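You operate a simulated robot arm through the tools that you are given. There is no shell and no other tool. Be economical: measure what you need, move in short steps, check, and stop when the job is done.

The job below is to be done with a simulated two-armed robot. You get a single attempt, and the scene is never put back.

Task
Lock the white bench's brush and eraser away in the bottom drawer.
Fine: the card cabinet's drawer marked BOTTOM, shut and then locked.

The check looks at the end state, three seconds after you hand in, the way a careful person would. Anything else that was tipped, shoved, dropped, spilled or broken makes it a failure.

Robot
Two 7-joint arms with two-finger parallel grippers on one trunk, on a base that drives. Base frame: it is fixed to the floor where the robot stands at the start and does not move with it; the origin is under the middle of the robot, x ahead of it, y to its left, z up. Lengths are in m, angles in rad, forces in N, time in s.
The left shoulder is at the start at [0.05, 0.165, 1.105], the right one opposite. With the tool pointing down near the work surface each hand reaches from about 0.1 to 0.58 m from the robot's upright axis, wherever it stands, measured 20 degrees to its own side. Places, roughly: bottom drawer of the card cabinet [0.6, 0, 0.5]; card holder [0.5, -1.25, 0.75]; inside of the bottom drawer of the card cabinet [0.7, 0, 0.5]; orange lock slider [0.5, -0.2, 1]. Payload 3.91 kg a hand.
The tool frame of a hand sits at the grasp point between the pads (the TCP): z along the fingers, y along the line on which they close. The tips reach 0.03 m beyond it. Largest opening 0.11 m; finger width 0.02, thickness 0.01; the body of the gripper, 0.048 by 0.112 m, starts 0.055 m behind the TCP.
Orientation is that of the tool frame in the base frame, as a unit quaternion [x, y, z, w]. With the fingers straight down and closing along the base's y, the tool's x points along the base's -x, its y along +y and its z along -z.

Tools
- The arms move only by the tool nudge_tool. It takes "left_increments", "right_increments" or both (then of equal length, played together; a hand with none holds still); each is a list of rows, each a list of 7 numbers: the closure, from 0 (fully open) to 1 (shut), then the shift along the tool's x, y, z in units of 30 mm (1.0 is 30 mm), then the turn, a rotation vector about the tool's x, y, z in units of 6 degrees (1.0 is 6 degrees). In form: [[jaw, x, y, z, ax, ay, az], ...]. A call has 1 to 20 rows; each row shifts and turns the commanded pose from where the row before left it, along the tool's axes as they then stand. A call with a number of a shift or a turn outside -1 to 1 is refused whole. Each row takes 0.2 s and may step no farther than 0.05 m and 0.15 rad from the row before; otherwise, or with a gripper value out of range, the whole call is refused. Where a pose cannot be reached the arm comes as near as it can. A force on the tool above 50 N (or 10 N above the force at the start of the call, whichever is more), or a blocked arm, ends the call early, and 0.2 s more pass. Each finger travels about 0.045 m/s and halts on what it meets, pressing with about 43 N; the grip force reading is that of the motor and also rises with nothing between the fingers. The clock runs only during rows and for 0.2 s after the last one: add rows that do not move to give the fingers time. The reply holds the time, the measured pose of the TCP, the force on the tool along the base axes, the opening and the grip force, in the units named above and with some noise, with the torque about the TCP (base axes, N m) and any sound that the robot's microphone picked up.
- Cameras (640 x 400 px; columns grow to the right, rows downward): "scene" is now at [0.1079, -0.0185, 1.262]; the picture's right is [-0.23, -0.97, 0.00], its down [-0.68, 0.16, -0.71] and it looks along [0.69, -0.16, -0.70] (base axes); focal length 214 px, centre (320, 200). "left" rides on the left gripper at [0.072, -0.017, -0.103] in its tool frame; the picture's right is [0.23, 0.97, 0.00], its down [-0.76, 0.18, -0.62] and it looks along [-0.61, 0.14, 0.78] (tool axes); focal length 222 px, centre (320, 200). "right" rides on the right gripper at [0.072, 0.017, -0.103] in its tool frame; the picture's right is [-0.23, 0.97, 0.00], its down [-0.76, -0.18, -0.62] and it looks along [-0.61, -0.14, 0.78] (tool axes); focal length 222 px, centre (320, 200). There is no depth. A picture from a camera that has moved, and an enlarged one, comes with that camera's place and axes in the base frame and with its lens.
- capture(camera): a new picture of that camera. It takes no simulated time.
- move_column(by): slides the trunk up (or, below 0, down) by that many m; the arms and the scene camera ride with it, the base frame stays. It gives what a move gives, with no picture.
- base_move(legs): drives the robot by 1 to 6 legs, each [ahead, left, turn to the left] in m, m and rad, along the robot's own axes; the way and the turn of a leg run together, so that a leg with both is an arc; at most 1.5 m and 3.142 rad a leg. The arms and the cameras ride along, it lands a little off, and it stops where it bumps. It gives what a move gives.
- pan_tilt(pan, tilt): turns the head with the scene camera to pan (to the left, within 1.396 rad either way) and tilt (down, from -0.506 to 1.204), counted from straight ahead of the robot. It gives what a move gives.
- inspect(camera, box): a new picture of the part [left, top, right, bottom] of that camera's present view, enlarged. It takes no simulated time.
- close_job(): hands the job in; it is judged then, once.

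Work in short steps. Places have to be worked out from the pictures, the camera data and where the tool is seen: move nearer, look again, correct. Check each grasp and each placing, and mend what went wrong. You have 120 turns and 92 pictures in all, those below and enlarged ones among them. Open the grippers and draw the arms clear of the work before you hand the job in, unless the task says otherwise; then end with one line.

The tools are called after "Call:" by a JSON object that holds its "fn" and its "kwargs". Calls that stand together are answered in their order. nudge_tool: Moves the arms, as the interface text tells. Its arguments: {"type":"object","properties":{"left_increments":{"type":"array","items":{"type":"array","items":{"type":"number"}}},"right_increments":{"type":"array","items":{"type":"array","items":{"type":"number"}}}},"required":[]} The other tools are called the same way: move_column (by) slides the trunk up or down; base_move (legs) drives the base; pan_tilt (pan, tilt) turns the head that bears the scene camera; capture (camera) takes a picture; inspect (camera, box) takes an enlarged picture of a part of a camera's view; close_job () hands the job in.

At the start:

```text
clock: 0.0
left_tcp_pos: [0.3529, -0.0061, 1.1535]
left_tcp_rot: [0.0, 1.0, 0.0, 0.0]
left_force: [0.1, -0.4, -1.1]
left_wrist_torque: [0.0, 0.0, -0.02]
left_width: 0.1101
left_grip_force: 0.1
right_tcp_pos: [0.3724, -0.3249, 1.1286]
right_tcp_rot: [0.0, 1.0, 0.0, 0.0]
right_force: [0.0, -0.5, -0.4]
right_wrist_torque: [0.0, 0.02, -0.02]
right_width: 0.11
right_grip_force: 0.1
trunk travel left (down, up): [-0.325, 0.178]
robot x, y, heading: [-0.0026, 0.0061, -0.004]
head pan, tilt: [-0.232, 0.78]
```

scene: 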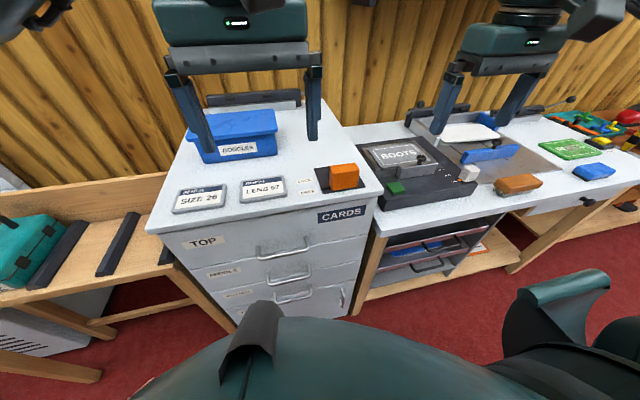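
right: 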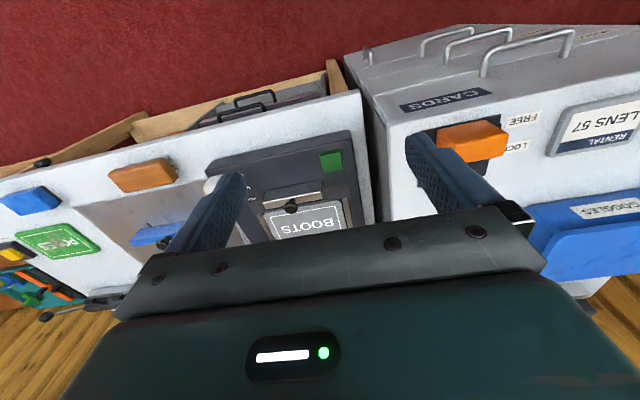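
left: 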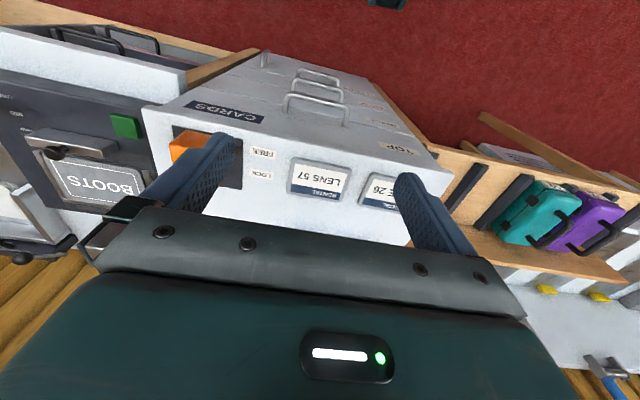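

The pictures show the card cabinet ahead and a bench to the right. I'll look to the right for the white bench's brush and eraser.

Call:
{"fn": "pan_tilt", "kwargs": {"pan": -1.0, "tilt": 0.6}}

Call:
{"fn": "capture", "kwargs": {"camera": "scene"}}

Call:
{"fn": "pan_tilt", "kwargs": {"pan": 1.0, "tilt": 0.6}}

Call:
{"fn": "capture", "kwargs": {"camera": "scene"}}

```text
clock: 1.1
left_tcp_pos: [0.3524, -0.0054, 1.1522]
left_tcp_rot: [0.0, 1.0, 0.0, 0.0]
left_force: [0.8, -1.1, 0.6]
left_wrist_torque: [-0.01, 0.02, 0.02]
left_width: 0.1101
left_grip_force: 0.1
right_tcp_pos: [0.3705, -0.3247, 1.128]
right_tcp_rot: [0.0, 1.0, -0.001, 0.0]
right_force: [0.0, -0.2, 0.2]
right_wrist_torque: [-0.02, 0.0, -0.02]
right_width: 0.1098
right_grip_force: 0.1
trunk travel left (down, up): [-0.325, 0.178]
robot x, y, heading: [0.0004, -0.0002, -0.001]
head pan, tilt: [-1.0, 0.6]
```

```text
88 pictures are left
camera scene: at [0.0763, -0.0741, 1.2773], right [-0.84, -0.54, 0.0], down [-0.31, 0.48, -0.82], along [0.45, -0.69, -0.57], focal length 214 px, centre (320, 200)
```

scene: 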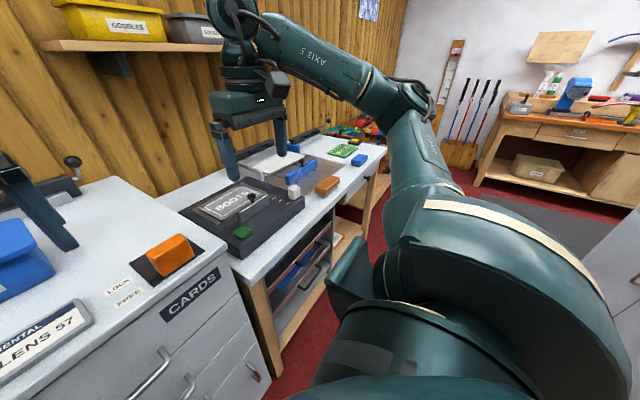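

```text
clock: 3.0
left_tcp_pos: [0.354, -0.0051, 1.153]
left_tcp_rot: [0.0, 1.0, -0.001, 0.0]
left_force: [0.9, -0.5, 0.2]
left_wrist_torque: [0.01, -0.05, -0.02]
left_width: 0.1099
left_grip_force: 0.0
right_tcp_pos: [0.3694, -0.3249, 1.128]
right_tcp_rot: [0.0, 1.0, 0.0, 0.0]
right_force: [-0.1, 0.3, -0.5]
right_wrist_torque: [0.0, 0.02, 0.02]
right_width: 0.1101
right_grip_force: 0.0
trunk travel left (down, up): [-0.325, 0.178]
robot x, y, heading: [-0.0031, 0.0005, 0.002]
head pan, tilt: [1.0, 0.6]
```

```text
87 pictures are left
camera scene: at [0.0763, 0.0745, 1.2773], right [0.84, -0.54, 0.0], down [-0.31, -0.48, -0.83], along [0.45, 0.69, -0.56], focal length 214 px, centre (320, 200)
```

scene: 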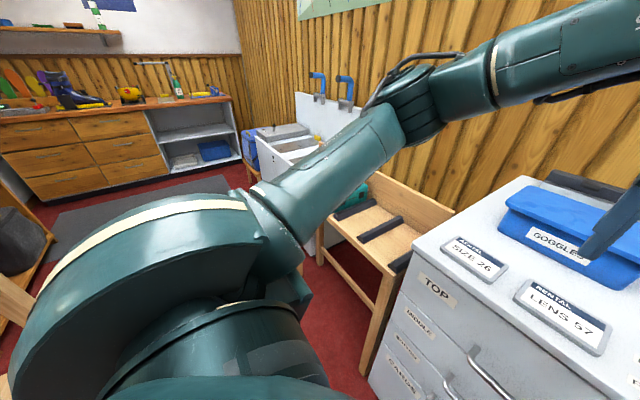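

The bench to the right of the cabinet carries an orange-brown block, a blue block and others. I'll back up a little and slide right to view it closely.

Call:
{"fn": "base_move", "kwargs": {"legs": [[-0.1, 0, 0], [0, -0.8, 0]]}}

Call:
{"fn": "pan_tilt", "kwargs": {"pan": 0.0, "tilt": 0.75}}

Call:
{"fn": "capture", "kwargs": {"camera": "scene"}}

Call:
{"fn": "capture", "kwargs": {"camera": "right"}}

```text
clock: 8.1
left_tcp_pos: [0.2417, -0.8077, 1.1537]
left_tcp_rot: [0.012, 1.0, 0.001, -0.001]
left_force: [-0.6, 0.2, 0.1]
left_wrist_torque: [0.01, -0.03, 0.0]
left_width: 0.1099
left_grip_force: 0.0
right_tcp_pos: [0.2532, -1.127, 1.1274]
right_tcp_rot: [0.013, 1.0, 0.0, 0.0]
right_force: [0.6, -0.5, -0.2]
right_wrist_torque: [0.02, 0.03, 0.02]
right_width: 0.1101
right_grip_force: 0.1
trunk travel left (down, up): [-0.325, 0.178]
robot x, y, heading: [-0.1095, -0.7939, -0.021]
head pan, tilt: [1.0, 0.6]
```

```text
clock: 9.3
left_tcp_pos: [0.2427, -0.807, 1.1527]
left_tcp_rot: [0.012, 1.0, 0.0, 0.0]
left_force: [-0.2, 0.5, -0.6]
left_wrist_torque: [0.0, 0.01, -0.05]
left_width: 0.1101
left_grip_force: 0.1
right_tcp_pos: [0.2524, -1.1265, 1.1272]
right_tcp_rot: [0.012, 1.0, 0.0, -0.001]
right_force: [-0.6, -0.3, 0.7]
right_wrist_torque: [0.0, -0.02, -0.04]
right_width: 0.1101
right_grip_force: 0.1
trunk travel left (down, up): [-0.325, 0.178]
robot x, y, heading: [-0.1109, -0.7898, -0.025]
head pan, tilt: [0.0, 0.75]
```

```text
86 pictures are left
camera scene: at [0.0014, -0.7957, 1.2644], right [-0.02, -1.0, 0.0], down [-0.68, 0.02, -0.73], along [0.73, -0.02, -0.68], focal length 214 px, centre (320, 200)
```

scene: 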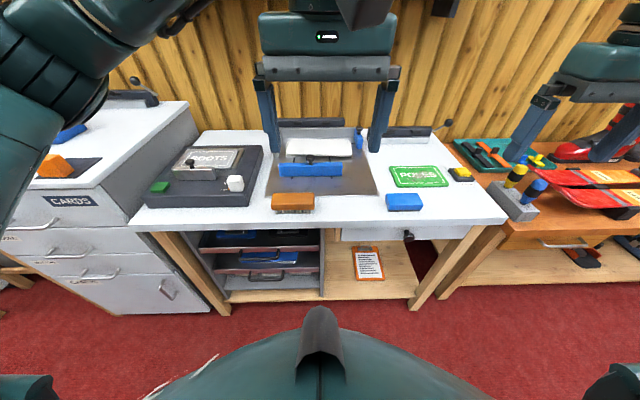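

```text
85 pictures are left
camera right: at [0.1811, -1.1086, 1.2317], right [0.25, 0.97, 0.0], down [0.76, -0.2, 0.62], along [0.6, -0.16, -0.78], focal length 222 px, centre (320, 200)
```

right: 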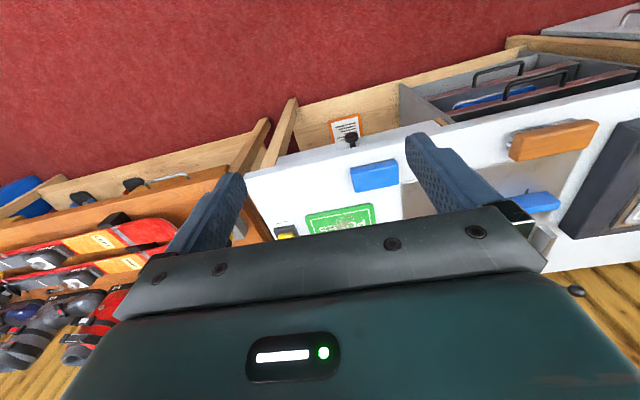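

Zooming in on the bench objects to identify the brush and the eraser.

Call:
{"fn": "inspect", "kwargs": {"camera": "scene", "box": [240, 120, 480, 270]}}

Call:
{"fn": "inspect", "kwargs": {"camera": "scene", "box": [120, 120, 360, 270]}}

```text
2.67 times, centred on (360, 195) of scene
camera zoom: at [0.0014, -0.7957, 1.2644], right [-0.02, -1.0, 0.0], down [-0.68, 0.02, -0.73], along [0.73, -0.02, -0.68], focal length 572 px, centre (213, 213)
```

zoom: 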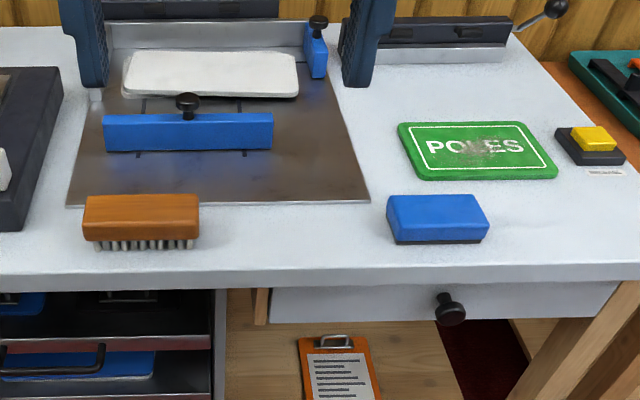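

```text
2.67 times, centred on (240, 195) of scene
camera zoom: at [0.0014, -0.7957, 1.2644], right [-0.02, -1.0, 0.0], down [-0.68, 0.02, -0.73], along [0.73, -0.02, -0.68], focal length 572 px, centre (533, 213)
```

zoom: 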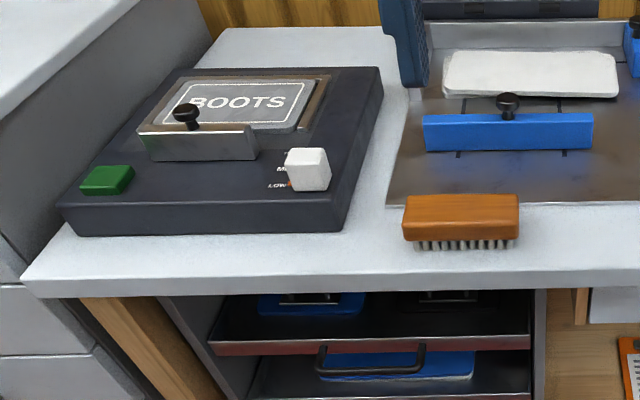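

The brush is the wooden block with bristles; the eraser is the blue block with a felt base. Next I check the cabinet front: drive back left and away from it.

Call:
{"fn": "base_move", "kwargs": {"legs": [[-0.25, 0, 0.022], [0, 0.8, 0]]}}

Call:
{"fn": "pan_tilt", "kwargs": {"pan": 0.0, "tilt": 0.6}}

Call:
{"fn": "inspect", "kwargs": {"camera": "scene", "box": [160, 130, 480, 330]}}

```text
clock: 13.6
left_tcp_pos: [0.0129, -0.3077, 1.1527]
left_tcp_rot: [0.012, 1.0, 0.0, -0.001]
left_force: [0.5, -0.2, 0.0]
left_wrist_torque: [0.05, 0.06, 0.01]
left_width: 0.1101
left_grip_force: 0.0
right_tcp_pos: [0.0251, -0.6268, 1.1275]
right_tcp_rot: [0.01, 1.0, 0.0, -0.001]
right_force: [0.7, -0.6, -0.2]
right_wrist_torque: [0.0, 0.07, 0.03]
right_width: 0.1097
right_grip_force: 0.2
trunk travel left (down, up): [-0.325, 0.178]
robot x, y, heading: [-0.3423, -0.2942, -0.023]
head pan, tilt: [0.0, 0.75]
stopped in leg 2: the robot was blocked; the commanded pose is now the measured one
```

```text
clock: 14.3
left_tcp_pos: [0.01, -0.3081, 1.1534]
left_tcp_rot: [0.012, 1.0, 0.0, 0.002]
left_force: [0.1, 0.2, 0.3]
left_wrist_torque: [0.01, -0.02, -0.02]
left_width: 0.1099
left_grip_force: 0.0
right_tcp_pos: [0.0202, -0.6279, 1.129]
right_tcp_rot: [0.01, 1.0, 0.001, 0.002]
right_force: [-0.5, -0.5, 0.7]
right_wrist_torque: [0.03, -0.03, 0.0]
right_width: 0.1101
right_grip_force: 0.1
trunk travel left (down, up): [-0.325, 0.178]
robot x, y, heading: [-0.3445, -0.2949, -0.026]
head pan, tilt: [0.0, 0.6]
```

```text
2.00 times, centred on (320, 230) of scene
camera zoom: at [-0.2251, -0.2972, 1.2772], right [-0.02, -1.0, 0.0], down [-0.57, 0.01, -0.82], along [0.82, -0.02, -0.57], focal length 429 px, centre (320, 140)
```

zoom: 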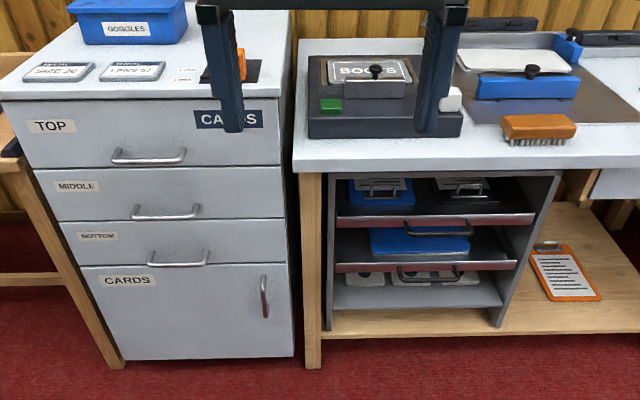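

Something blocked the base at y≈-0.29. I look left to see what it is.

Call:
{"fn": "pan_tilt", "kwargs": {"pan": 1.39, "tilt": 0.9}}

Call:
{"fn": "capture", "kwargs": {"camera": "scene"}}

```text
clock: 15.8
left_tcp_pos: [0.0088, -0.3077, 1.1526]
left_tcp_rot: [0.011, 1.0, 0.0, 0.001]
left_force: [1.0, 0.3, -0.1]
left_wrist_torque: [0.0, 0.02, -0.01]
left_width: 0.11
left_grip_force: 0.0
right_tcp_pos: [0.0209, -0.6285, 1.1284]
right_tcp_rot: [0.011, 1.0, 0.001, 0.001]
right_force: [0.2, -0.3, 0.3]
right_wrist_torque: [-0.01, 0.0, 0.0]
right_width: 0.1101
right_grip_force: 0.1
trunk travel left (down, up): [-0.325, 0.178]
robot x, y, heading: [-0.3435, -0.2963, -0.021]
head pan, tilt: [1.389, 0.901]
```

```text
81 pictures are left
camera scene: at [-0.2985, -0.2215, 1.2525], right [0.98, -0.2, 0.0], down [-0.16, -0.77, -0.62], along [0.12, 0.61, -0.78], focal length 214 px, centre (320, 200)
```

scene: 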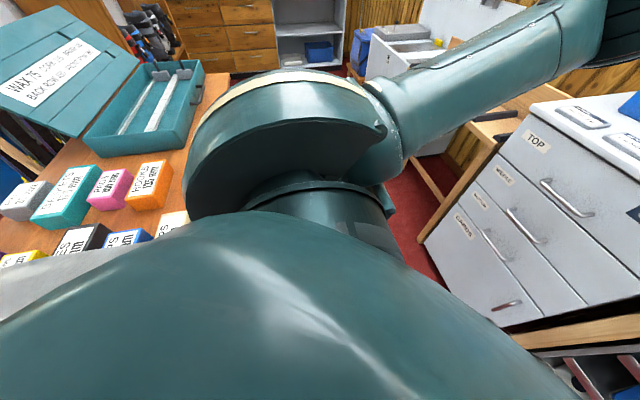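

The base touched the wax table behind (edge near x≈-0.6); nothing there looks moved. I move forward first, then left in front of the cabinet.

Call:
{"fn": "base_move", "kwargs": {"legs": [[0.22, 0, 0.022], [0, 0.2, 0]]}}

Call:
{"fn": "pan_tilt", "kwargs": {"pan": 0.0, "tilt": 0.75}}

Call:
{"fn": "capture", "kwargs": {"camera": "scene"}}

Call:
{"fn": "capture", "kwargs": {"camera": "left"}}

```text
clock: 18.7
left_tcp_pos: [0.2271, -0.1028, 1.1539]
left_tcp_rot: [0.001, 1.0, -0.001, 0.002]
left_force: [0.6, -0.6, -1.0]
left_wrist_torque: [-0.04, -0.01, -0.01]
left_width: 0.1104
left_grip_force: 0.1
right_tcp_pos: [0.246, -0.422, 1.1296]
right_tcp_rot: [-0.001, 1.0, 0.0, 0.002]
right_force: [-0.3, -0.1, -0.1]
right_wrist_torque: [0.0, -0.01, 0.02]
right_width: 0.1099
right_grip_force: 0.0
trunk travel left (down, up): [-0.325, 0.178]
robot x, y, heading: [-0.1252, -0.0998, 0.003]
head pan, tilt: [1.389, 0.901]
```

```text
clock: 20.2
left_tcp_pos: [0.2268, -0.1034, 1.1535]
left_tcp_rot: [0.001, 1.0, 0.0, 0.001]
left_force: [0.3, -0.7, -0.3]
left_wrist_torque: [0.0, 0.02, 0.03]
left_width: 0.1102
left_grip_force: 0.1
right_tcp_pos: [0.2463, -0.4233, 1.13]
right_tcp_rot: [0.0, 1.0, 0.001, 0.002]
right_force: [0.3, -0.7, -0.4]
right_wrist_torque: [0.01, 0.01, 0.03]
right_width: 0.1102
right_grip_force: 0.1
trunk travel left (down, up): [-0.325, 0.178]
robot x, y, heading: [-0.1276, -0.0979, 0.004]
head pan, tilt: [0.0, 0.75]
```

```text
80 pictures are left
camera scene: at [-0.0126, -0.0976, 1.2644], right [0.0, -1.0, 0.0], down [-0.68, 0.0, -0.73], along [0.73, 0.0, -0.68], focal length 214 px, centre (320, 200)
```

scene: 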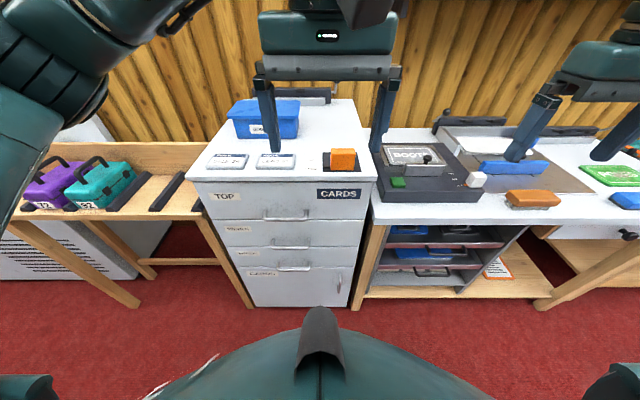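

```text
79 pictures are left
camera left: at [0.1544, -0.1204, 1.2575], right [-0.23, 0.97, 0.0], down [0.76, 0.18, 0.62], along [0.61, 0.14, -0.78], focal length 222 px, centre (320, 200)
```

left: 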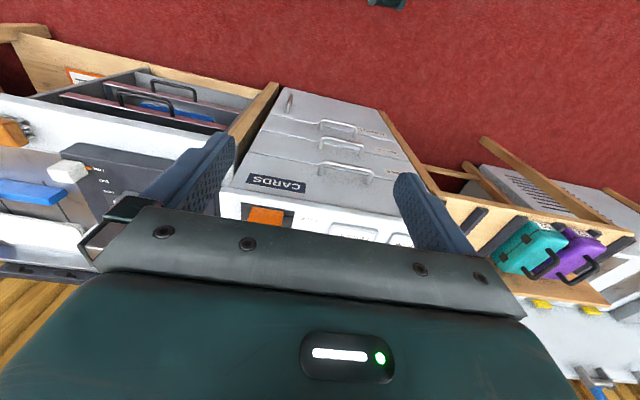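

Triangulating, the BOTTOM handle is about (0.42, 0.01, 0.50). I zoom in on the lock slider and the handles.

Call:
{"fn": "inspect", "kwargs": {"camera": "scene", "box": [290, 130, 390, 200]}}

Call:
{"fn": "inspect", "kwargs": {"camera": "scene", "box": [180, 180, 380, 310]}}

```text
5.71 times, centred on (340, 165) of scene
camera zoom: at [-0.0126, -0.0976, 1.2644], right [0.0, -1.0, 0.0], down [-0.68, 0.0, -0.73], along [0.73, 0.0, -0.68], focal length 1226 px, centre (206, 400)
```

zoom: 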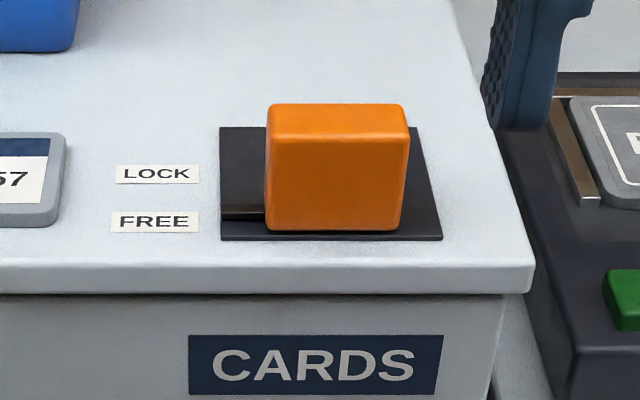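

```text
3.08 times, centred on (280, 245) of scene
camera zoom: at [-0.0126, -0.0976, 1.2644], right [0.0, -1.0, 0.0], down [-0.68, 0.0, -0.73], along [0.73, 0.0, -0.68], focal length 660 px, centre (443, 62)
```

zoom: 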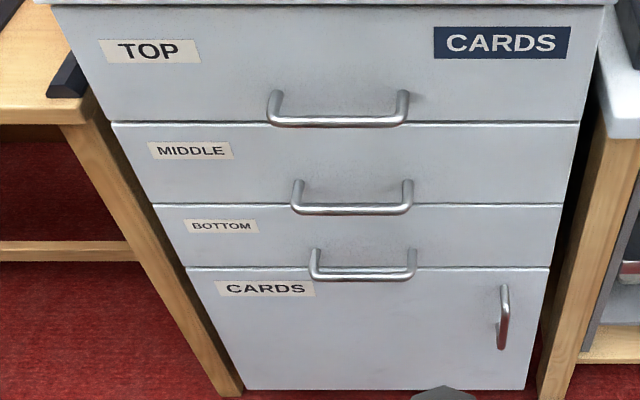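

The slider sits on the FREE (front) side, so the drawers should open. I bring the left hand forward and pitch it to point ahead (tool z to +x).

Call:
{"fn": "nudge_tool", "kwargs": {"left_increments": [[0, -1, 0, 0, 0, 0, 0], [0, -1, 0, 0, 0, 0, 0], [0, -1, 0, 0, 0, 0, 0], [0, 0, 0, 0, 0, -1, 0], [0, 0, 0, 0, 0, -1, 0], [0, 0, 0, 0, 0, -1, 0], [0, 0, 0, 0, 0, -1, 0], [0, 0, 0, 0, 0, -1, 0], [0, 0, 0, 0, 0, -1, 0], [0, 0, 0, 0, 0, -1, 0], [0, 0, 0, 0, 0, -1, 0], [0, 0, 0, 0, 0, -1, 0], [0, 0, 0, 0, 0, -1, 0], [0, 0, 0, 0, 0, -1, 0], [0, 0, 0, 0, 0, -1, 0], [0, 0, 0, 0, 0, -1, 0], [0, 0, 0, 0, 0, -1, 0], [0, 0, 0, 0, 0, -1, 0]]}}

```text
clock: 24.0
left_tcp_pos: [0.3167, -0.105, 1.154]
left_tcp_rot: [0.0, 0.706, 0.0, 0.708]
left_force: [-0.1, -1.0, 0.1]
left_wrist_torque: [0.02, -0.04, -0.02]
left_width: 0.11
left_grip_force: 0.1
right_tcp_pos: [0.2462, -0.423, 1.1295]
right_tcp_rot: [-0.001, 1.0, 0.001, 0.001]
right_force: [-0.1, 0.5, -0.2]
right_wrist_torque: [0.02, 0.0, 0.03]
right_width: 0.1098
right_grip_force: 0.0
trunk travel left (down, up): [-0.325, 0.178]
robot x, y, heading: [-0.1216, -0.0998, 0.004]
head pan, tilt: [0.0, 0.75]
```

The pitch worked. Now roll by +90° so that the fingers close vertically.

Call:
{"fn": "nudge_tool", "kwargs": {"left_increments": [[0, 0, 0, 0, 0, 0, 1], [0, 0, 0, 0, 0, 0, 1], [0, 0, 0, 0, 0, 0, 1], [0, 0, 0, 0, 0, 0, 1], [0, 0, 0, 0, 0, 0, 1], [0, 0, 0, 0, 0, 0, 1], [0, 0, 0, 0, 0, 0, 1], [0, 0, 0, 0, 0, 0, 1], [0, 0, 0, 0, 0, 0, 1], [0, 0, 0, 0, 0, 0, 1], [0, 0, 0, 0, 0, 0, 1], [0, 0, 0, 0, 0, 0, 1], [0, 0, 0, 0, 0, 0, 1], [0, 0, 0, 0, 0, 0, 1], [0, 0, 0, 0, 0, 0, 1]]}}

Call:
{"fn": "capture", "kwargs": {"camera": "scene"}}

```text
clock: 27.2
left_tcp_pos: [0.3172, -0.1035, 1.1544]
left_tcp_rot: [0.501, 0.498, 0.5, 0.501]
left_force: [-0.2, 1.1, -0.7]
left_wrist_torque: [0.01, 0.01, 0.0]
left_width: 0.1099
left_grip_force: 0.1
right_tcp_pos: [0.2465, -0.4225, 1.128]
right_tcp_rot: [0.0, 1.0, 0.001, 0.002]
right_force: [0.1, -0.6, -0.6]
right_wrist_torque: [-0.02, -0.01, -0.01]
right_width: 0.1101
right_grip_force: 0.1
trunk travel left (down, up): [-0.325, 0.178]
robot x, y, heading: [-0.1223, -0.0995, -0.001]
head pan, tilt: [0.0, 0.75]
```

```text
76 pictures are left
camera scene: at [-0.0127, -0.0978, 1.2644], right [0.0, -1.0, 0.0], down [-0.68, 0.0, -0.73], along [0.73, 0.0, -0.68], focal length 214 px, centre (320, 200)
```

scene: 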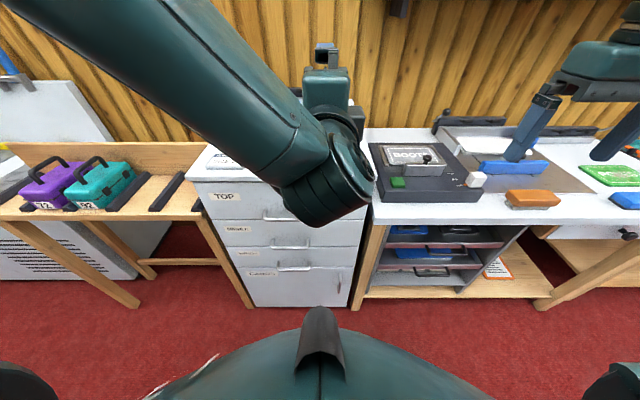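

Orientation is right (tool y up, z ahead). Lower the trunk by 0.3 m; both hands stay clear of the cabinet front and bench.

Call:
{"fn": "move_column", "kwargs": {"by": -0.3}}

Call:
{"fn": "nudge_tool", "kwargs": {"left_increments": [[0, 1, 0, 0, 0, 0, 0], [0, 1, 0, 0, 0, 0, 0], [0, 1, -1, 0, 0, 0, 0], [0, 0.5, -1, 0, 0, 0, 0], [0, 0, -1, 0, 0, 0, 0], [0, 0, -1, 0, 0, 0, 0], [0, 0, -1, 0, 0, 0, 0], [0, 0, -1, 0, 0, 0, 0], [0, 0, -1, 0, 0, 0, 0], [0, 0, -1, 0, 0, 0, 0], [0, 0, -1, 0, 0, 0, 0]]}}

Call:
{"fn": "capture", "kwargs": {"camera": "left"}}

Call:
{"fn": "capture", "kwargs": {"camera": "scene"}}

```text
clock: 30.2
left_tcp_pos: [0.3162, -0.104, 0.855]
left_tcp_rot: [0.5, 0.499, 0.5, 0.501]
left_force: [-0.6, -0.9, -0.4]
left_wrist_torque: [0.0, -0.01, 0.01]
left_width: 0.1102
left_grip_force: 0.2
right_tcp_pos: [0.2463, -0.4232, 0.8277]
right_tcp_rot: [-0.001, 1.0, 0.001, 0.003]
right_force: [-0.3, 0.4, -0.6]
right_wrist_torque: [-0.01, 0.04, 0.0]
right_width: 0.11
right_grip_force: 0.0
trunk travel left (down, up): [-0.025, 0.478]
robot x, y, heading: [-0.1252, -0.0974, -0.0]
head pan, tilt: [0.0, 0.75]
```

```text
clock: 32.6
left_tcp_pos: [0.3058, -0.0416, 0.6145]
left_tcp_rot: [0.5, 0.5, 0.501, 0.499]
left_force: [0.5, -0.5, -0.3]
left_wrist_torque: [-0.02, 0.03, -0.02]
left_width: 0.11
left_grip_force: 0.2
left hand out of reach, approached as far as the arm can: row 8, 9, 10, 11
right_tcp_pos: [0.2471, -0.4227, 0.8288]
right_tcp_rot: [-0.001, 1.0, 0.001, 0.002]
right_force: [-0.2, 0.7, 0.3]
right_wrist_torque: [0.01, 0.01, 0.01]
right_width: 0.1101
right_grip_force: 0.1
trunk travel left (down, up): [-0.025, 0.478]
robot x, y, heading: [-0.1242, -0.0917, 0.003]
head pan, tilt: [0.0, 0.75]
```

```text
75 pictures are left
camera left: at [0.2016, 0.0303, 0.5973], right [0.0, 0.23, 0.97], down [-0.62, -0.76, 0.18], along [0.78, -0.61, 0.14], focal length 222 px, centre (320, 200)
```

left: 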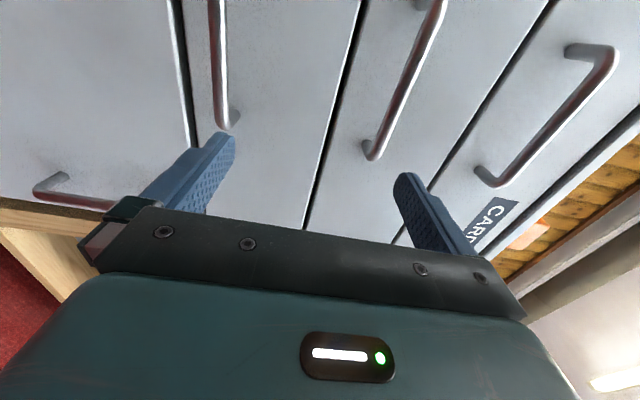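

```text
74 pictures are left
camera scene: at [-0.0126, -0.0977, 0.9644], right [0.0, -1.0, 0.0], down [-0.68, 0.0, -0.73], along [0.73, 0.0, -0.68], focal length 214 px, centre (320, 200)
```

scene: 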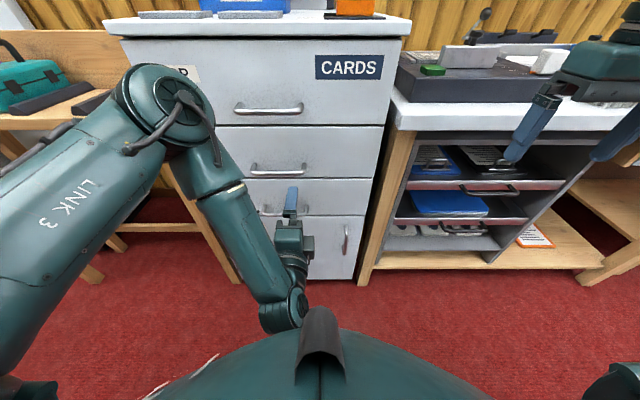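

The handle triangulates to x≈0.395, z≈0.527, with y range about −0.05…0.06. The arm is too cramped; I back the base 0.1 m and try again.

Call:
{"fn": "base_move", "kwargs": {"legs": [[-0.1, 0, 0]]}}

Call:
{"fn": "nudge_tool", "kwargs": {"left_increments": [[0, 0, 0, 1, 0, 0, 0], [0, 0, 0, 1, 0, 0, 0], [0, 0, -1, 0, 0, 0, 0], [0, 0, -1, 0, 0, 0, 0], [0, 0, -0.9, 0, 0, 0, 0]]}}

```text
clock: 33.8
left_tcp_pos: [0.2052, -0.041, 0.6134]
left_tcp_rot: [0.5, 0.501, 0.501, 0.499]
left_force: [0.5, -0.3, -0.2]
left_wrist_torque: [-0.02, 0.05, 0.0]
left_width: 0.1102
left_grip_force: 0.0
right_tcp_pos: [0.1485, -0.4225, 0.8287]
right_tcp_rot: [-0.001, 1.0, 0.001, 0.002]
right_force: [0.0, 0.5, -0.3]
right_wrist_torque: [0.0, -0.01, -0.02]
right_width: 0.1098
right_grip_force: 0.1
trunk travel left (down, up): [-0.025, 0.478]
robot x, y, heading: [-0.2226, -0.0947, 0.003]
head pan, tilt: [0.0, 0.75]
```

```text
clock: 35.0
left_tcp_pos: [0.2476, -0.0923, 0.5702]
left_tcp_rot: [0.499, 0.502, 0.501, 0.498]
left_force: [0.7, 0.7, 0.7]
left_wrist_torque: [-0.01, 0.03, 0.02]
left_width: 0.1096
left_grip_force: 0.2
left hand out of reach, approached as far as the arm can: row 1, 2, 3, 4, 5
right_tcp_pos: [0.1472, -0.4226, 0.8292]
right_tcp_rot: [0.0, 1.0, 0.001, 0.002]
right_force: [0.1, 0.5, -0.5]
right_wrist_torque: [0.0, 0.0, -0.03]
right_width: 0.1099
right_grip_force: 0.0
trunk travel left (down, up): [-0.025, 0.478]
robot x, y, heading: [-0.2215, -0.0972, 0.005]
head pan, tilt: [0.0, 0.75]
```

The arm is folded too tightly with the trunk this low. I raise the trunk 0.2 m and pitch the tool 24° down for an easier reach.

Call:
{"fn": "move_column", "kwargs": {"by": 0.2}}

Call:
{"fn": "nudge_tool", "kwargs": {"left_increments": [[0, 0, 0, 0, 1, 0, 0], [0, 0, 0, 0, 1, 0, 0], [0, 0, 0, 0, 1, 0, 0], [0, 0, 0, 0, 1, 0, 0]]}}

```text
clock: 37.2
left_tcp_pos: [0.247, -0.0904, 0.7683]
left_tcp_rot: [0.5, 0.503, 0.501, 0.497]
left_force: [0.6, -0.4, 0.5]
left_wrist_torque: [0.01, -0.01, -0.02]
left_width: 0.11
left_grip_force: 0.1
right_tcp_pos: [0.1484, -0.4221, 1.0298]
right_tcp_rot: [-0.001, 1.0, 0.002, 0.002]
right_force: [0.1, 1.5, 0.8]
right_wrist_torque: [0.01, 0.03, -0.01]
right_width: 0.11
right_grip_force: 0.0
trunk travel left (down, up): [-0.225, 0.278]
robot x, y, heading: [-0.2229, -0.1009, 0.003]
head pan, tilt: [0.0, 0.75]
```

```text
clock: 38.2
left_tcp_pos: [0.246, -0.0919, 0.7697]
left_tcp_rot: [0.592, 0.596, 0.384, 0.383]
left_force: [0.5, -0.1, -0.3]
left_wrist_torque: [-0.02, -0.01, -0.01]
left_width: 0.1099
left_grip_force: 0.1
right_tcp_pos: [0.1478, -0.4231, 1.0289]
right_tcp_rot: [-0.001, 1.0, 0.001, 0.002]
right_force: [0.3, 0.7, -0.1]
right_wrist_torque: [0.02, 0.0, -0.01]
right_width: 0.1104
right_grip_force: 0.1
trunk travel left (down, up): [-0.225, 0.278]
robot x, y, heading: [-0.2264, -0.0983, 0.002]
head pan, tilt: [0.0, 0.75]
```

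Now move to a pre-grasp about 8 cm short of the BOTTOM handle.

Call:
{"fn": "nudge_tool", "kwargs": {"left_increments": [[0, 0.512, -0.894, 0.861, 0, 0, 0], [0, 0.512, -0.894, 0.861, 0, 0, 0], [0, 0.512, -0.894, 0.861, 0, 0, 0], [0, 0.512, -0.894, 0.861, 0, 0, 0], [0, 0.512, -0.894, 0.861, 0, 0, 0], [0, 0.512, -0.894, 0.861, 0, 0, 0], [0, 0, 0, 0, 0, 0, 0]]}}

Call:
{"fn": "capture", "kwargs": {"camera": "left"}}

Call:
{"fn": "capture", "kwargs": {"camera": "scene"}}

```text
clock: 39.8
left_tcp_pos: [0.3335, -0.0755, 0.6103]
left_tcp_rot: [0.59, 0.602, 0.387, 0.374]
left_force: [0.1, 0.3, -0.7]
left_wrist_torque: [-0.01, -0.01, 0.03]
left_width: 0.1101
left_grip_force: 0.1
left hand out of reach, approached as far as the arm can: row 3, 4, 5, 6
right_tcp_pos: [0.1488, -0.4231, 1.0288]
right_tcp_rot: [-0.001, 1.0, 0.0, 0.001]
right_force: [0.0, -0.8, -0.3]
right_wrist_torque: [0.0, 0.01, -0.01]
right_width: 0.11
right_grip_force: 0.1
trunk travel left (down, up): [-0.225, 0.278]
robot x, y, heading: [-0.2232, -0.097, 0.001]
head pan, tilt: [0.0, 0.75]
```

```text
73 pictures are left
camera left: at [0.2306, -0.0056, 0.6408], right [0.41, 0.23, 0.88], down [-0.47, -0.78, 0.42], along [0.78, -0.59, -0.21], focal length 222 px, centre (320, 200)
```

left: 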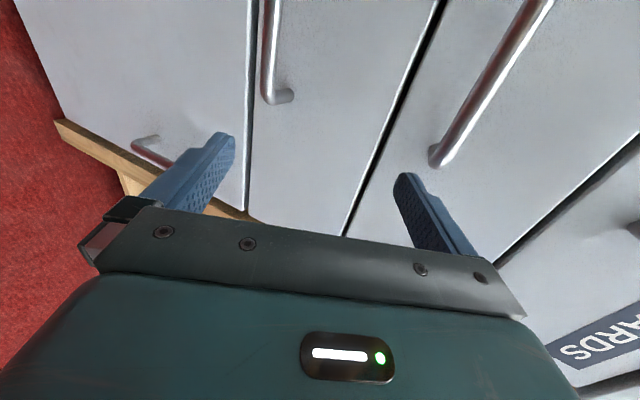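

```text
72 pictures are left
camera scene: at [-0.1118, -0.0978, 1.1644], right [0.0, -1.0, 0.0], down [-0.68, 0.0, -0.73], along [0.73, 0.0, -0.68], focal length 214 px, centre (320, 200)
```

scene: 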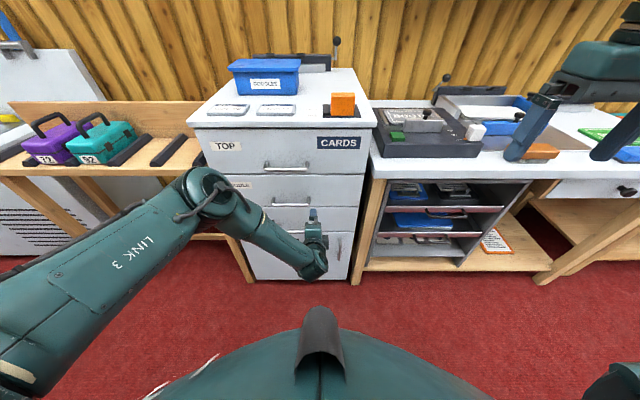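

The arm hits its limit with this roll. I draw back and up and try the opposite roll (−180° from here).

Call:
{"fn": "nudge_tool", "kwargs": {"left_increments": [[0, 0, 1, -1, 0, 0, 0], [0, 0, 1, -1, 0, 0, 0], [0, 0, 1, -1, 0, 0, 0], [0, 0, 0, 0, 0, 0, -1], [0, 0, 0, 0, 0, 0, -1], [0, 0, 0, 0, 0, 0, -1], [0, 0, 0, 0, 0, 0, -1], [0, 0, 0, 0, 0, 0, -1], [0, 0, 0, 0, 0, 0, -1], [0, 0, 0, 0, 0, 0, -1], [0, 0, 0, 0, 0, 0, -1], [0, 0, 0, 0, 0, 0, -1], [0, 0, 0, 0, 0, 0, -1], [0, 0, 0, 0, 0, 0, -1], [0, 0, 0, 0, 0, 0, -1], [0, 0, 0, 0, 0, 0, -1], [0, 0, 0, 0, 0, 0, -1], [0, 0, 0, 0, 0, 0, -1]]}}

Call:
{"fn": "nudge_tool", "kwargs": {"left_increments": [[0, 0, 0, 0, 0, 0, -1], [0, 0, 0, 0, 0, 0, -1], [0, 0, 0, 0, 0, 0, -1], [0, 0, 0, 0, 0, 0, -1], [0, 0, 0, 0, 0, 0, -1], [0, 0, 0, 0, 0, 0, -1], [0, 0, 0, 0, 0, 0, -1], [0, 0, 0, 0, 0, 0, -1], [0, 0, 0, 0, 0, 0, -1], [0, 0, 0, 0, 0, 0, -1], [0, 0, 0, 0, 0, 0, -1], [0, 0, 0, 0, 0, 0, -1], [0, 0, 0, 0, 0, 0, -1], [0, 0, 0, 0, 0, 0, -1], [0, 0, 0, 0, 0, 0, -1]]}}

```text
clock: 43.6
left_tcp_pos: [0.2871, -0.0747, 0.7323]
left_tcp_rot: [-0.004, 0.84, 0.001, 0.543]
left_force: [-1.0, -0.3, -0.3]
left_wrist_torque: [0.0, -0.01, -0.01]
left_width: 0.1097
left_grip_force: 0.0
right_tcp_pos: [0.1479, -0.4226, 1.0288]
right_tcp_rot: [-0.001, 1.0, 0.001, 0.002]
right_force: [0.6, -0.6, -0.5]
right_wrist_torque: [0.03, -0.02, 0.0]
right_width: 0.1102
right_grip_force: 0.1
trunk travel left (down, up): [-0.225, 0.278]
robot x, y, heading: [-0.2234, -0.0992, 0.004]
head pan, tilt: [0.0, 0.75]
```

```text
clock: 46.8
left_tcp_pos: [0.2854, -0.0766, 0.7323]
left_tcp_rot: [0.596, -0.591, 0.383, -0.385]
left_force: [0.8, 1.1, 0.6]
left_wrist_torque: [-0.02, 0.02, 0.03]
left_width: 0.11
left_grip_force: 0.0
right_tcp_pos: [0.1477, -0.423, 1.0292]
right_tcp_rot: [-0.001, 1.0, 0.002, 0.001]
right_force: [0.4, 0.1, 0.3]
right_wrist_torque: [0.02, 0.0, 0.02]
right_width: 0.1102
right_grip_force: 0.1
trunk travel left (down, up): [-0.225, 0.278]
robot x, y, heading: [-0.2222, -0.0956, 0.004]
head pan, tilt: [0.0, 0.75]
```

Opposite roll reached. Now approach the pre-grasp again.

Call:
{"fn": "nudge_tool", "kwargs": {"left_increments": [[0, -0.513, 0.947, 0.693, 0, 0, 0], [0, -0.513, 0.947, 0.693, 0, 0, 0], [0, -0.513, 0.947, 0.693, 0, 0, 0], [0, -0.513, 0.947, 0.693, 0, 0, 0], [0, -0.513, 0.947, 0.693, 0, 0, 0], [0, 0, 0, 0, 0, 0, 0]]}}

Call:
{"fn": "capture", "kwargs": {"camera": "left"}}

Call:
{"fn": "capture", "kwargs": {"camera": "scene"}}

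```text
clock: 48.2
left_tcp_pos: [0.3322, -0.0765, 0.6124]
left_tcp_rot: [0.602, -0.591, 0.374, -0.386]
left_force: [0.0, 0.0, -0.3]
left_wrist_torque: [0.01, 0.02, 0.03]
left_width: 0.11
left_grip_force: 0.1
left hand out of reach, approached as far as the arm can: row 2, 3, 4, 5
right_tcp_pos: [0.1485, -0.4232, 1.0291]
right_tcp_rot: [-0.001, 1.0, 0.001, 0.001]
right_force: [-0.5, -0.1, -0.6]
right_wrist_torque: [-0.01, 0.0, 0.03]
right_width: 0.1099
right_grip_force: 0.0
trunk travel left (down, up): [-0.225, 0.278]
robot x, y, heading: [-0.2214, -0.0994, 0.007]
head pan, tilt: [0.0, 0.75]
```

```text
71 pictures are left
camera left: at [0.2479, -0.1503, 0.6705], right [-0.41, -0.23, -0.88], down [-0.66, 0.75, 0.11], along [0.63, 0.63, -0.45], focal length 222 px, centre (320, 200)
```

left: 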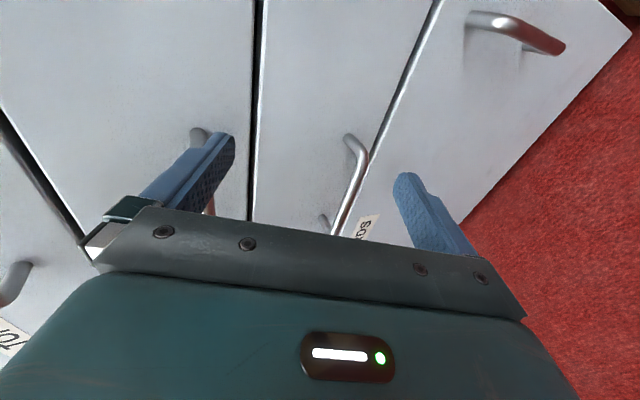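

```text
70 pictures are left
camera scene: at [-0.1118, -0.0978, 1.1644], right [0.0, -1.0, 0.0], down [-0.68, 0.0, -0.73], along [0.73, 0.0, -0.68], focal length 214 px, centre (320, 200)
```

scene: 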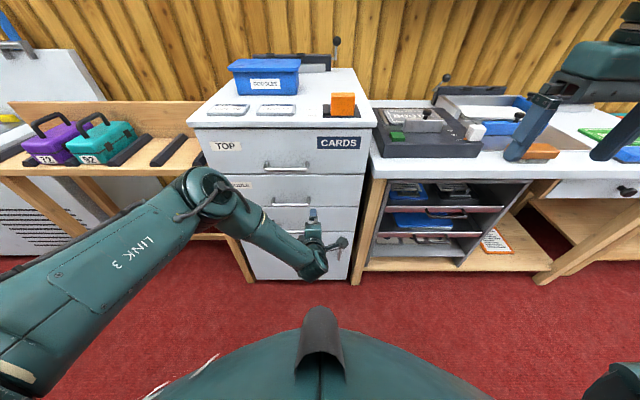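

Same limit: it is the wrist bend, not the roll. A steeper tool pitch (45° down) straightens the wrist and still fits below the MIDDLE handle, so I back off a little, pitch more and look at reach.

Call:
{"fn": "nudge_tool", "kwargs": {"left_increments": [[0.4, 0, -0.7, -1, 0, 0, 0], [0.4, 0, 0, 0, -1, 0, 0], [0.4, 0, 0, 0, -1, 0, 0], [0.4, 0, 0, 0, -1, 0, 0], [0.4, 0, 0, 0, -0.6, 0, 0], [0.4, -1, 0, 0, 0, 0, 0], [0.4, -1, 0, 0, 0, 0, 0], [0.4, -0.6, 0, 0, 0, 0, 0], [0.4, 0, 0, 0, 0, 0, 0]]}}

```text
clock: 50.2
left_tcp_pos: [0.3128, 0.0022, 0.6436]
left_tcp_rot: [0.658, -0.653, 0.265, -0.266]
left_force: [-0.6, 0.5, 1.0]
left_wrist_torque: [-0.03, -0.02, 0.02]
left_width: 0.0659
left_grip_force: 0.2
right_tcp_pos: [0.1488, -0.4222, 1.0282]
right_tcp_rot: [-0.001, 1.0, 0.0, 0.002]
right_force: [-0.8, 0.0, -0.2]
right_wrist_torque: [-0.01, 0.01, -0.03]
right_width: 0.1103
right_grip_force: 0.0
trunk travel left (down, up): [-0.225, 0.278]
robot x, y, heading: [-0.2173, -0.0976, 0.004]
head pan, tilt: [0.0, 0.75]
```

That is reachable: y≈0.002, pitch 46°. Look from the wrist camera to place the bar.

Call:
{"fn": "capture", "kwargs": {"camera": "left"}}

```text
69 pictures are left
camera left: at [0.2539, -0.0704, 0.7301], right [-0.7, -0.23, -0.68], down [-0.57, 0.76, 0.32], along [0.44, 0.61, -0.66], focal length 222 px, centre (320, 200)
```

left: 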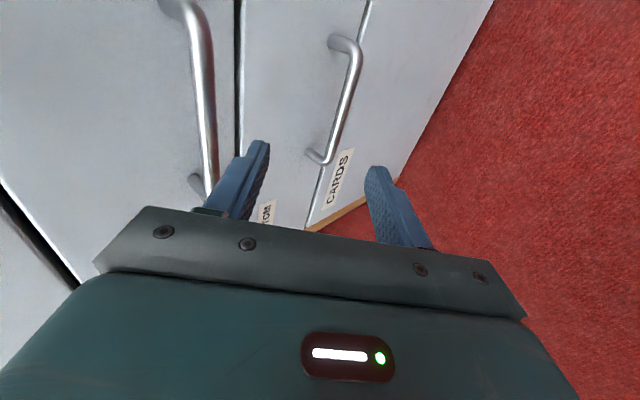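

The bar sits at (0.396, −0.003, 0.527), consistent with earlier. I narrow the jaw and advance to about 3 cm short, then look.

Call:
{"fn": "nudge_tool", "kwargs": {"left_increments": [[0.62, 0, 0.68, 0, 0, 0, 0], [0.62, 0, 0, 1, 0, 0, 0], [0.62, 0, 0, 1, 0, 0, 0], [0.62, 0, 0, 1, 0, 0, 0], [0.62, 0, 0, 0, 0, 0, 0]]}}

Call:
{"fn": "capture", "kwargs": {"camera": "left"}}

```text
clock: 51.4
left_tcp_pos: [0.3635, 0.0031, 0.5657]
left_tcp_rot: [0.657, -0.654, 0.265, -0.267]
left_force: [0.0, -0.5, 0.2]
left_wrist_torque: [-0.07, 0.03, 0.02]
left_width: 0.0419
left_grip_force: 0.1
right_tcp_pos: [0.1482, -0.4217, 1.0286]
right_tcp_rot: [-0.001, 1.0, 0.0, 0.001]
right_force: [0.4, -0.4, -0.6]
right_wrist_torque: [-0.03, -0.02, -0.01]
right_width: 0.1101
right_grip_force: 0.0
trunk travel left (down, up): [-0.225, 0.278]
robot x, y, heading: [-0.2232, -0.1013, 0.003]
head pan, tilt: [0.0, 0.75]
```

```text
68 pictures are left
camera left: at [0.3031, -0.0702, 0.6514], right [-0.7, -0.23, -0.68], down [-0.57, 0.76, 0.32], along [0.44, 0.61, -0.66], focal length 222 px, centre (320, 200)
```

left: 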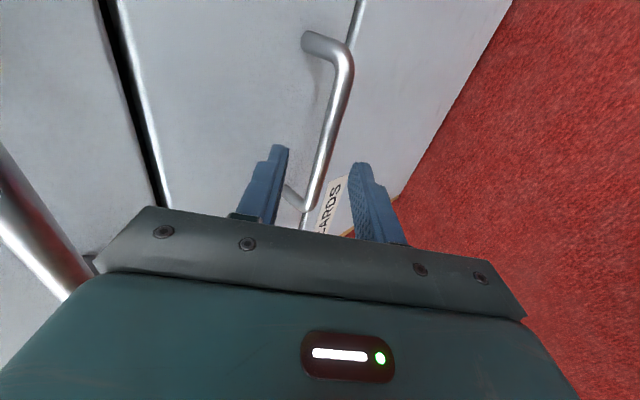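

Bar is centred between the fingers. Advance ~38 mm and close on it.

Call:
{"fn": "nudge_tool", "kwargs": {"left_increments": [[0.62, 0, 0.1, 0.65, 0, 0, 0], [0.62, 0, 0, 0.6, 0, 0, 0], [0.62, 0, 0, 0, 0, 0, 0], [1, 0, 0, 0, 0, 0, 0], [1, 0, 0, 0, 0, 0, 0], [1, 0, 0, 0, 0, 0, 0]]}}

Call:
{"fn": "capture", "kwargs": {"camera": "left"}}

```text
clock: 52.8
left_tcp_pos: [0.3855, 0.0026, 0.5372]
left_tcp_rot: [0.657, -0.653, 0.265, -0.267]
left_force: [0.9, -1.1, -0.8]
left_wrist_torque: [0.09, 0.0, -0.14]
left_width: 0.0116
left_grip_force: 42.9
right_tcp_pos: [0.1479, -0.4224, 1.0295]
right_tcp_rot: [-0.001, 1.0, 0.001, 0.002]
right_force: [0.1, 0.5, 0.6]
right_wrist_torque: [0.03, 0.01, 0.0]
right_width: 0.1099
right_grip_force: 0.1
trunk travel left (down, up): [-0.225, 0.278]
robot x, y, heading: [-0.2222, -0.098, 0.005]
head pan, tilt: [0.0, 0.75]
```

```text
67 pictures are left
camera left: at [0.3263, -0.0703, 0.6232], right [-0.7, -0.23, -0.68], down [-0.57, 0.76, 0.32], along [0.44, 0.61, -0.66], focal length 222 px, centre (320, 200)
```

left: 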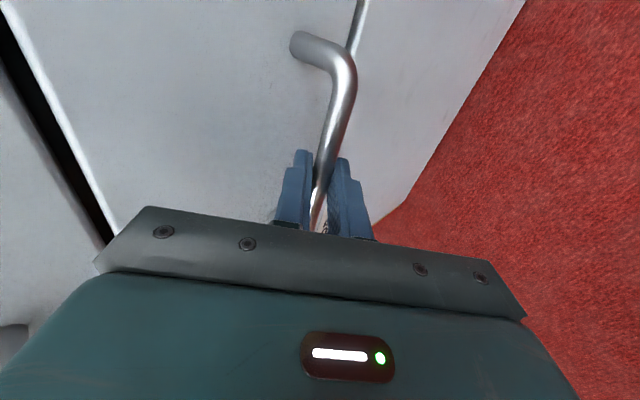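

Gripped (11.6 mm). Pull slowly with the arm along −x.

Call:
{"fn": "nudge_tool", "kwargs": {"left_increments": [[1, 0, 0.48, -0.463, 0, 0, 0], [1, 0, 0.48, -0.463, 0, 0, 0], [1, 0, 0.48, -0.463, 0, 0, 0], [1, 0, 0, 0, 0, 0, 0]]}}

```text
clock: 53.8
left_tcp_pos: [0.3272, 0.0026, 0.5375]
left_tcp_rot: [0.658, -0.652, 0.266, -0.268]
left_force: [2.2, 3.6, 5.1]
left_wrist_torque: [-0.15, -0.04, -0.49]
left_width: 0.0114
left_grip_force: 45.2
right_tcp_pos: [0.1471, -0.424, 1.0286]
right_tcp_rot: [-0.001, 1.0, 0.001, 0.002]
right_force: [-0.4, 0.9, 0.5]
right_wrist_torque: [0.03, -0.02, -0.03]
right_width: 0.11
right_grip_force: 0.0
trunk travel left (down, up): [-0.225, 0.278]
robot x, y, heading: [-0.2218, -0.0917, 0.003]
head pan, tilt: [0.0, 0.75]
```

The drawer slides easily with the hand. I pull on.

Call:
{"fn": "nudge_tool", "kwargs": {"left_increments": [[1, 0, 0.48, -0.463, 0, 0, 0], [1, 0, 0.48, -0.463, 0, 0, 0], [1, 0, 0.48, -0.463, 0, 0, 0], [1, 0, 0.48, -0.463, 0, 0, 0], [1, 0, 0.48, -0.463, 0, 0, 0], [1, 0, 0, 0, 0, 0, 0]]}}

Call:
{"fn": "capture", "kwargs": {"camera": "scene"}}

```text
clock: 55.2
left_tcp_pos: [0.2266, 0.001, 0.5371]
left_tcp_rot: [0.662, -0.651, 0.255, -0.271]
left_force: [-0.9, 35.2, -9.3]
left_wrist_torque: [0.46, 0.05, 0.06]
left_width: 0.0118
left_grip_force: 45.2
left hand out of reach, approached as far as the arm can: row 4, 5
right_tcp_pos: [0.1488, -0.4212, 1.0291]
right_tcp_rot: [-0.001, 1.0, 0.0, 0.001]
right_force: [0.8, 0.1, 0.1]
right_wrist_torque: [0.01, 0.01, 0.01]
right_width: 0.1102
right_grip_force: 0.2
trunk travel left (down, up): [-0.225, 0.278]
robot x, y, heading: [-0.2218, -0.0989, 0.006]
head pan, tilt: [0.0, 0.75]
```

```text
66 pictures are left
camera scene: at [-0.1112, -0.0961, 1.1641], right [0.0, -1.0, 0.0], down [-0.68, 0.0, -0.73], along [0.73, 0.0, -0.68], focal length 214 px, centre (320, 200)
```

scene: 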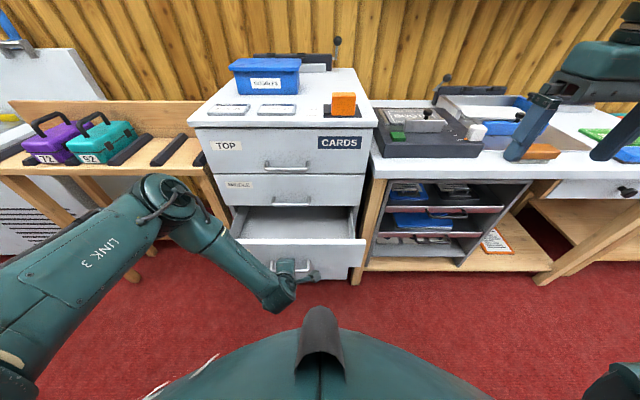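

Opened about 16 cm; side force is building from the arm's reach limit. I gain more travel by driving the base back 7 cm while holding.

Call:
{"fn": "base_move", "kwargs": {"legs": [[-0.07, 0, 0]]}}

Call:
{"fn": "capture", "kwargs": {"camera": "scene"}}

```text
clock: 56.1
left_tcp_pos: [0.2226, 0.0001, 0.5371]
left_tcp_rot: [0.661, -0.652, 0.254, -0.27]
left_force: [2.4, -0.3, -3.6]
left_wrist_torque: [-0.06, -0.02, -0.16]
left_width: 0.0115
left_grip_force: 45.0
right_tcp_pos: [0.1437, -0.4222, 1.0296]
right_tcp_rot: [-0.002, 1.0, 0.0, 0.002]
right_force: [0.0, -0.7, -0.2]
right_wrist_torque: [0.0, 0.01, 0.02]
right_width: 0.1101
right_grip_force: 0.0
trunk travel left (down, up): [-0.225, 0.278]
robot x, y, heading: [-0.2318, -0.1008, 0.005]
head pan, tilt: [0.0, 0.75]
stopped in leg 1: the robot was blocked; the commanded pose is now the measured one
```

```text
65 pictures are left
camera scene: at [-0.1169, -0.0979, 1.1644], right [0.0, -1.0, 0.0], down [-0.68, 0.0, -0.73], along [0.73, 0.0, -0.68], focal length 214 px, centre (320, 200)
```

scene: 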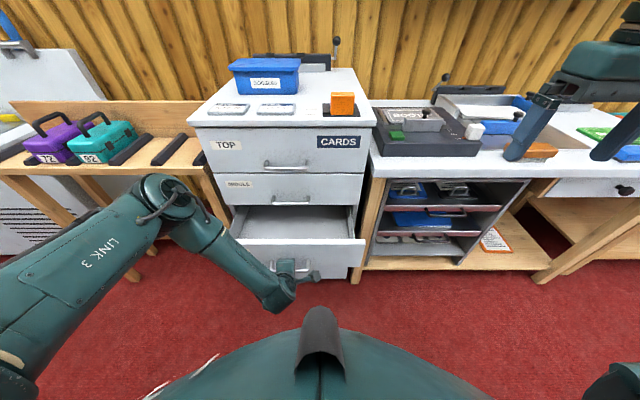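

The base is blocked after 1 cm (table behind). I release the handle, back out, and later drag the drawer farther from inside its front panel.

Call:
{"fn": "nudge_tool", "kwargs": {"left_increments": [[0.65, 0, 0, 0, 0, 0, 0], [0.65, 0, 0, 0, 0, 0, 0], [0.65, 0, 0, 0, 0, 0, 0], [0.65, 0, 0, -1, 0, 0, 0], [0.65, 0, 0, -1, 0, 0, 0], [0.65, 0, -1, -0.7, 0, 0, 0], [0.65, 0, -1, -0.7, 0, 0, 0], [0.65, 0, -1, -0.7, 0, 0, 0]]}}

Call:
{"fn": "capture", "kwargs": {"camera": "scene"}}

```text
clock: 57.9
left_tcp_pos: [0.2036, -0.0023, 0.6874]
left_tcp_rot: [0.661, -0.652, 0.255, -0.27]
left_force: [-0.4, -0.2, -0.3]
left_wrist_torque: [0.02, 0.03, 0.02]
left_width: 0.0385
left_grip_force: 0.0
right_tcp_pos: [0.1417, -0.4231, 1.029]
right_tcp_rot: [-0.001, 1.0, 0.002, 0.002]
right_force: [-0.7, -0.3, -0.4]
right_wrist_torque: [0.01, 0.01, 0.01]
right_width: 0.1099
right_grip_force: 0.0
trunk travel left (down, up): [-0.225, 0.278]
robot x, y, heading: [-0.2325, -0.0964, 0.005]
head pan, tilt: [0.0, 0.75]
```

```text
64 pictures are left
camera scene: at [-0.1173, -0.0979, 1.1644], right [0.0, -1.0, 0.0], down [-0.68, 0.0, -0.73], along [0.73, 0.0, -0.68], focal length 214 px, centre (320, 200)
```

scene: 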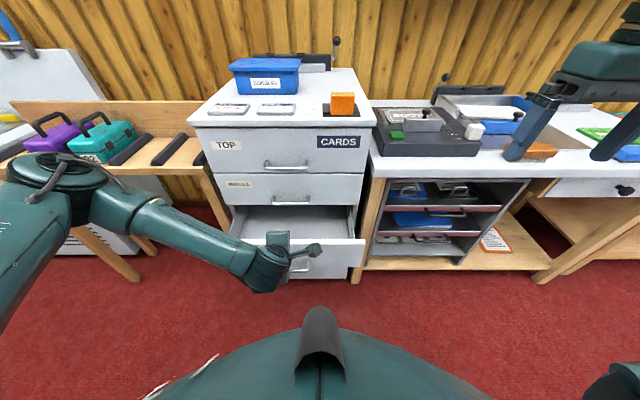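

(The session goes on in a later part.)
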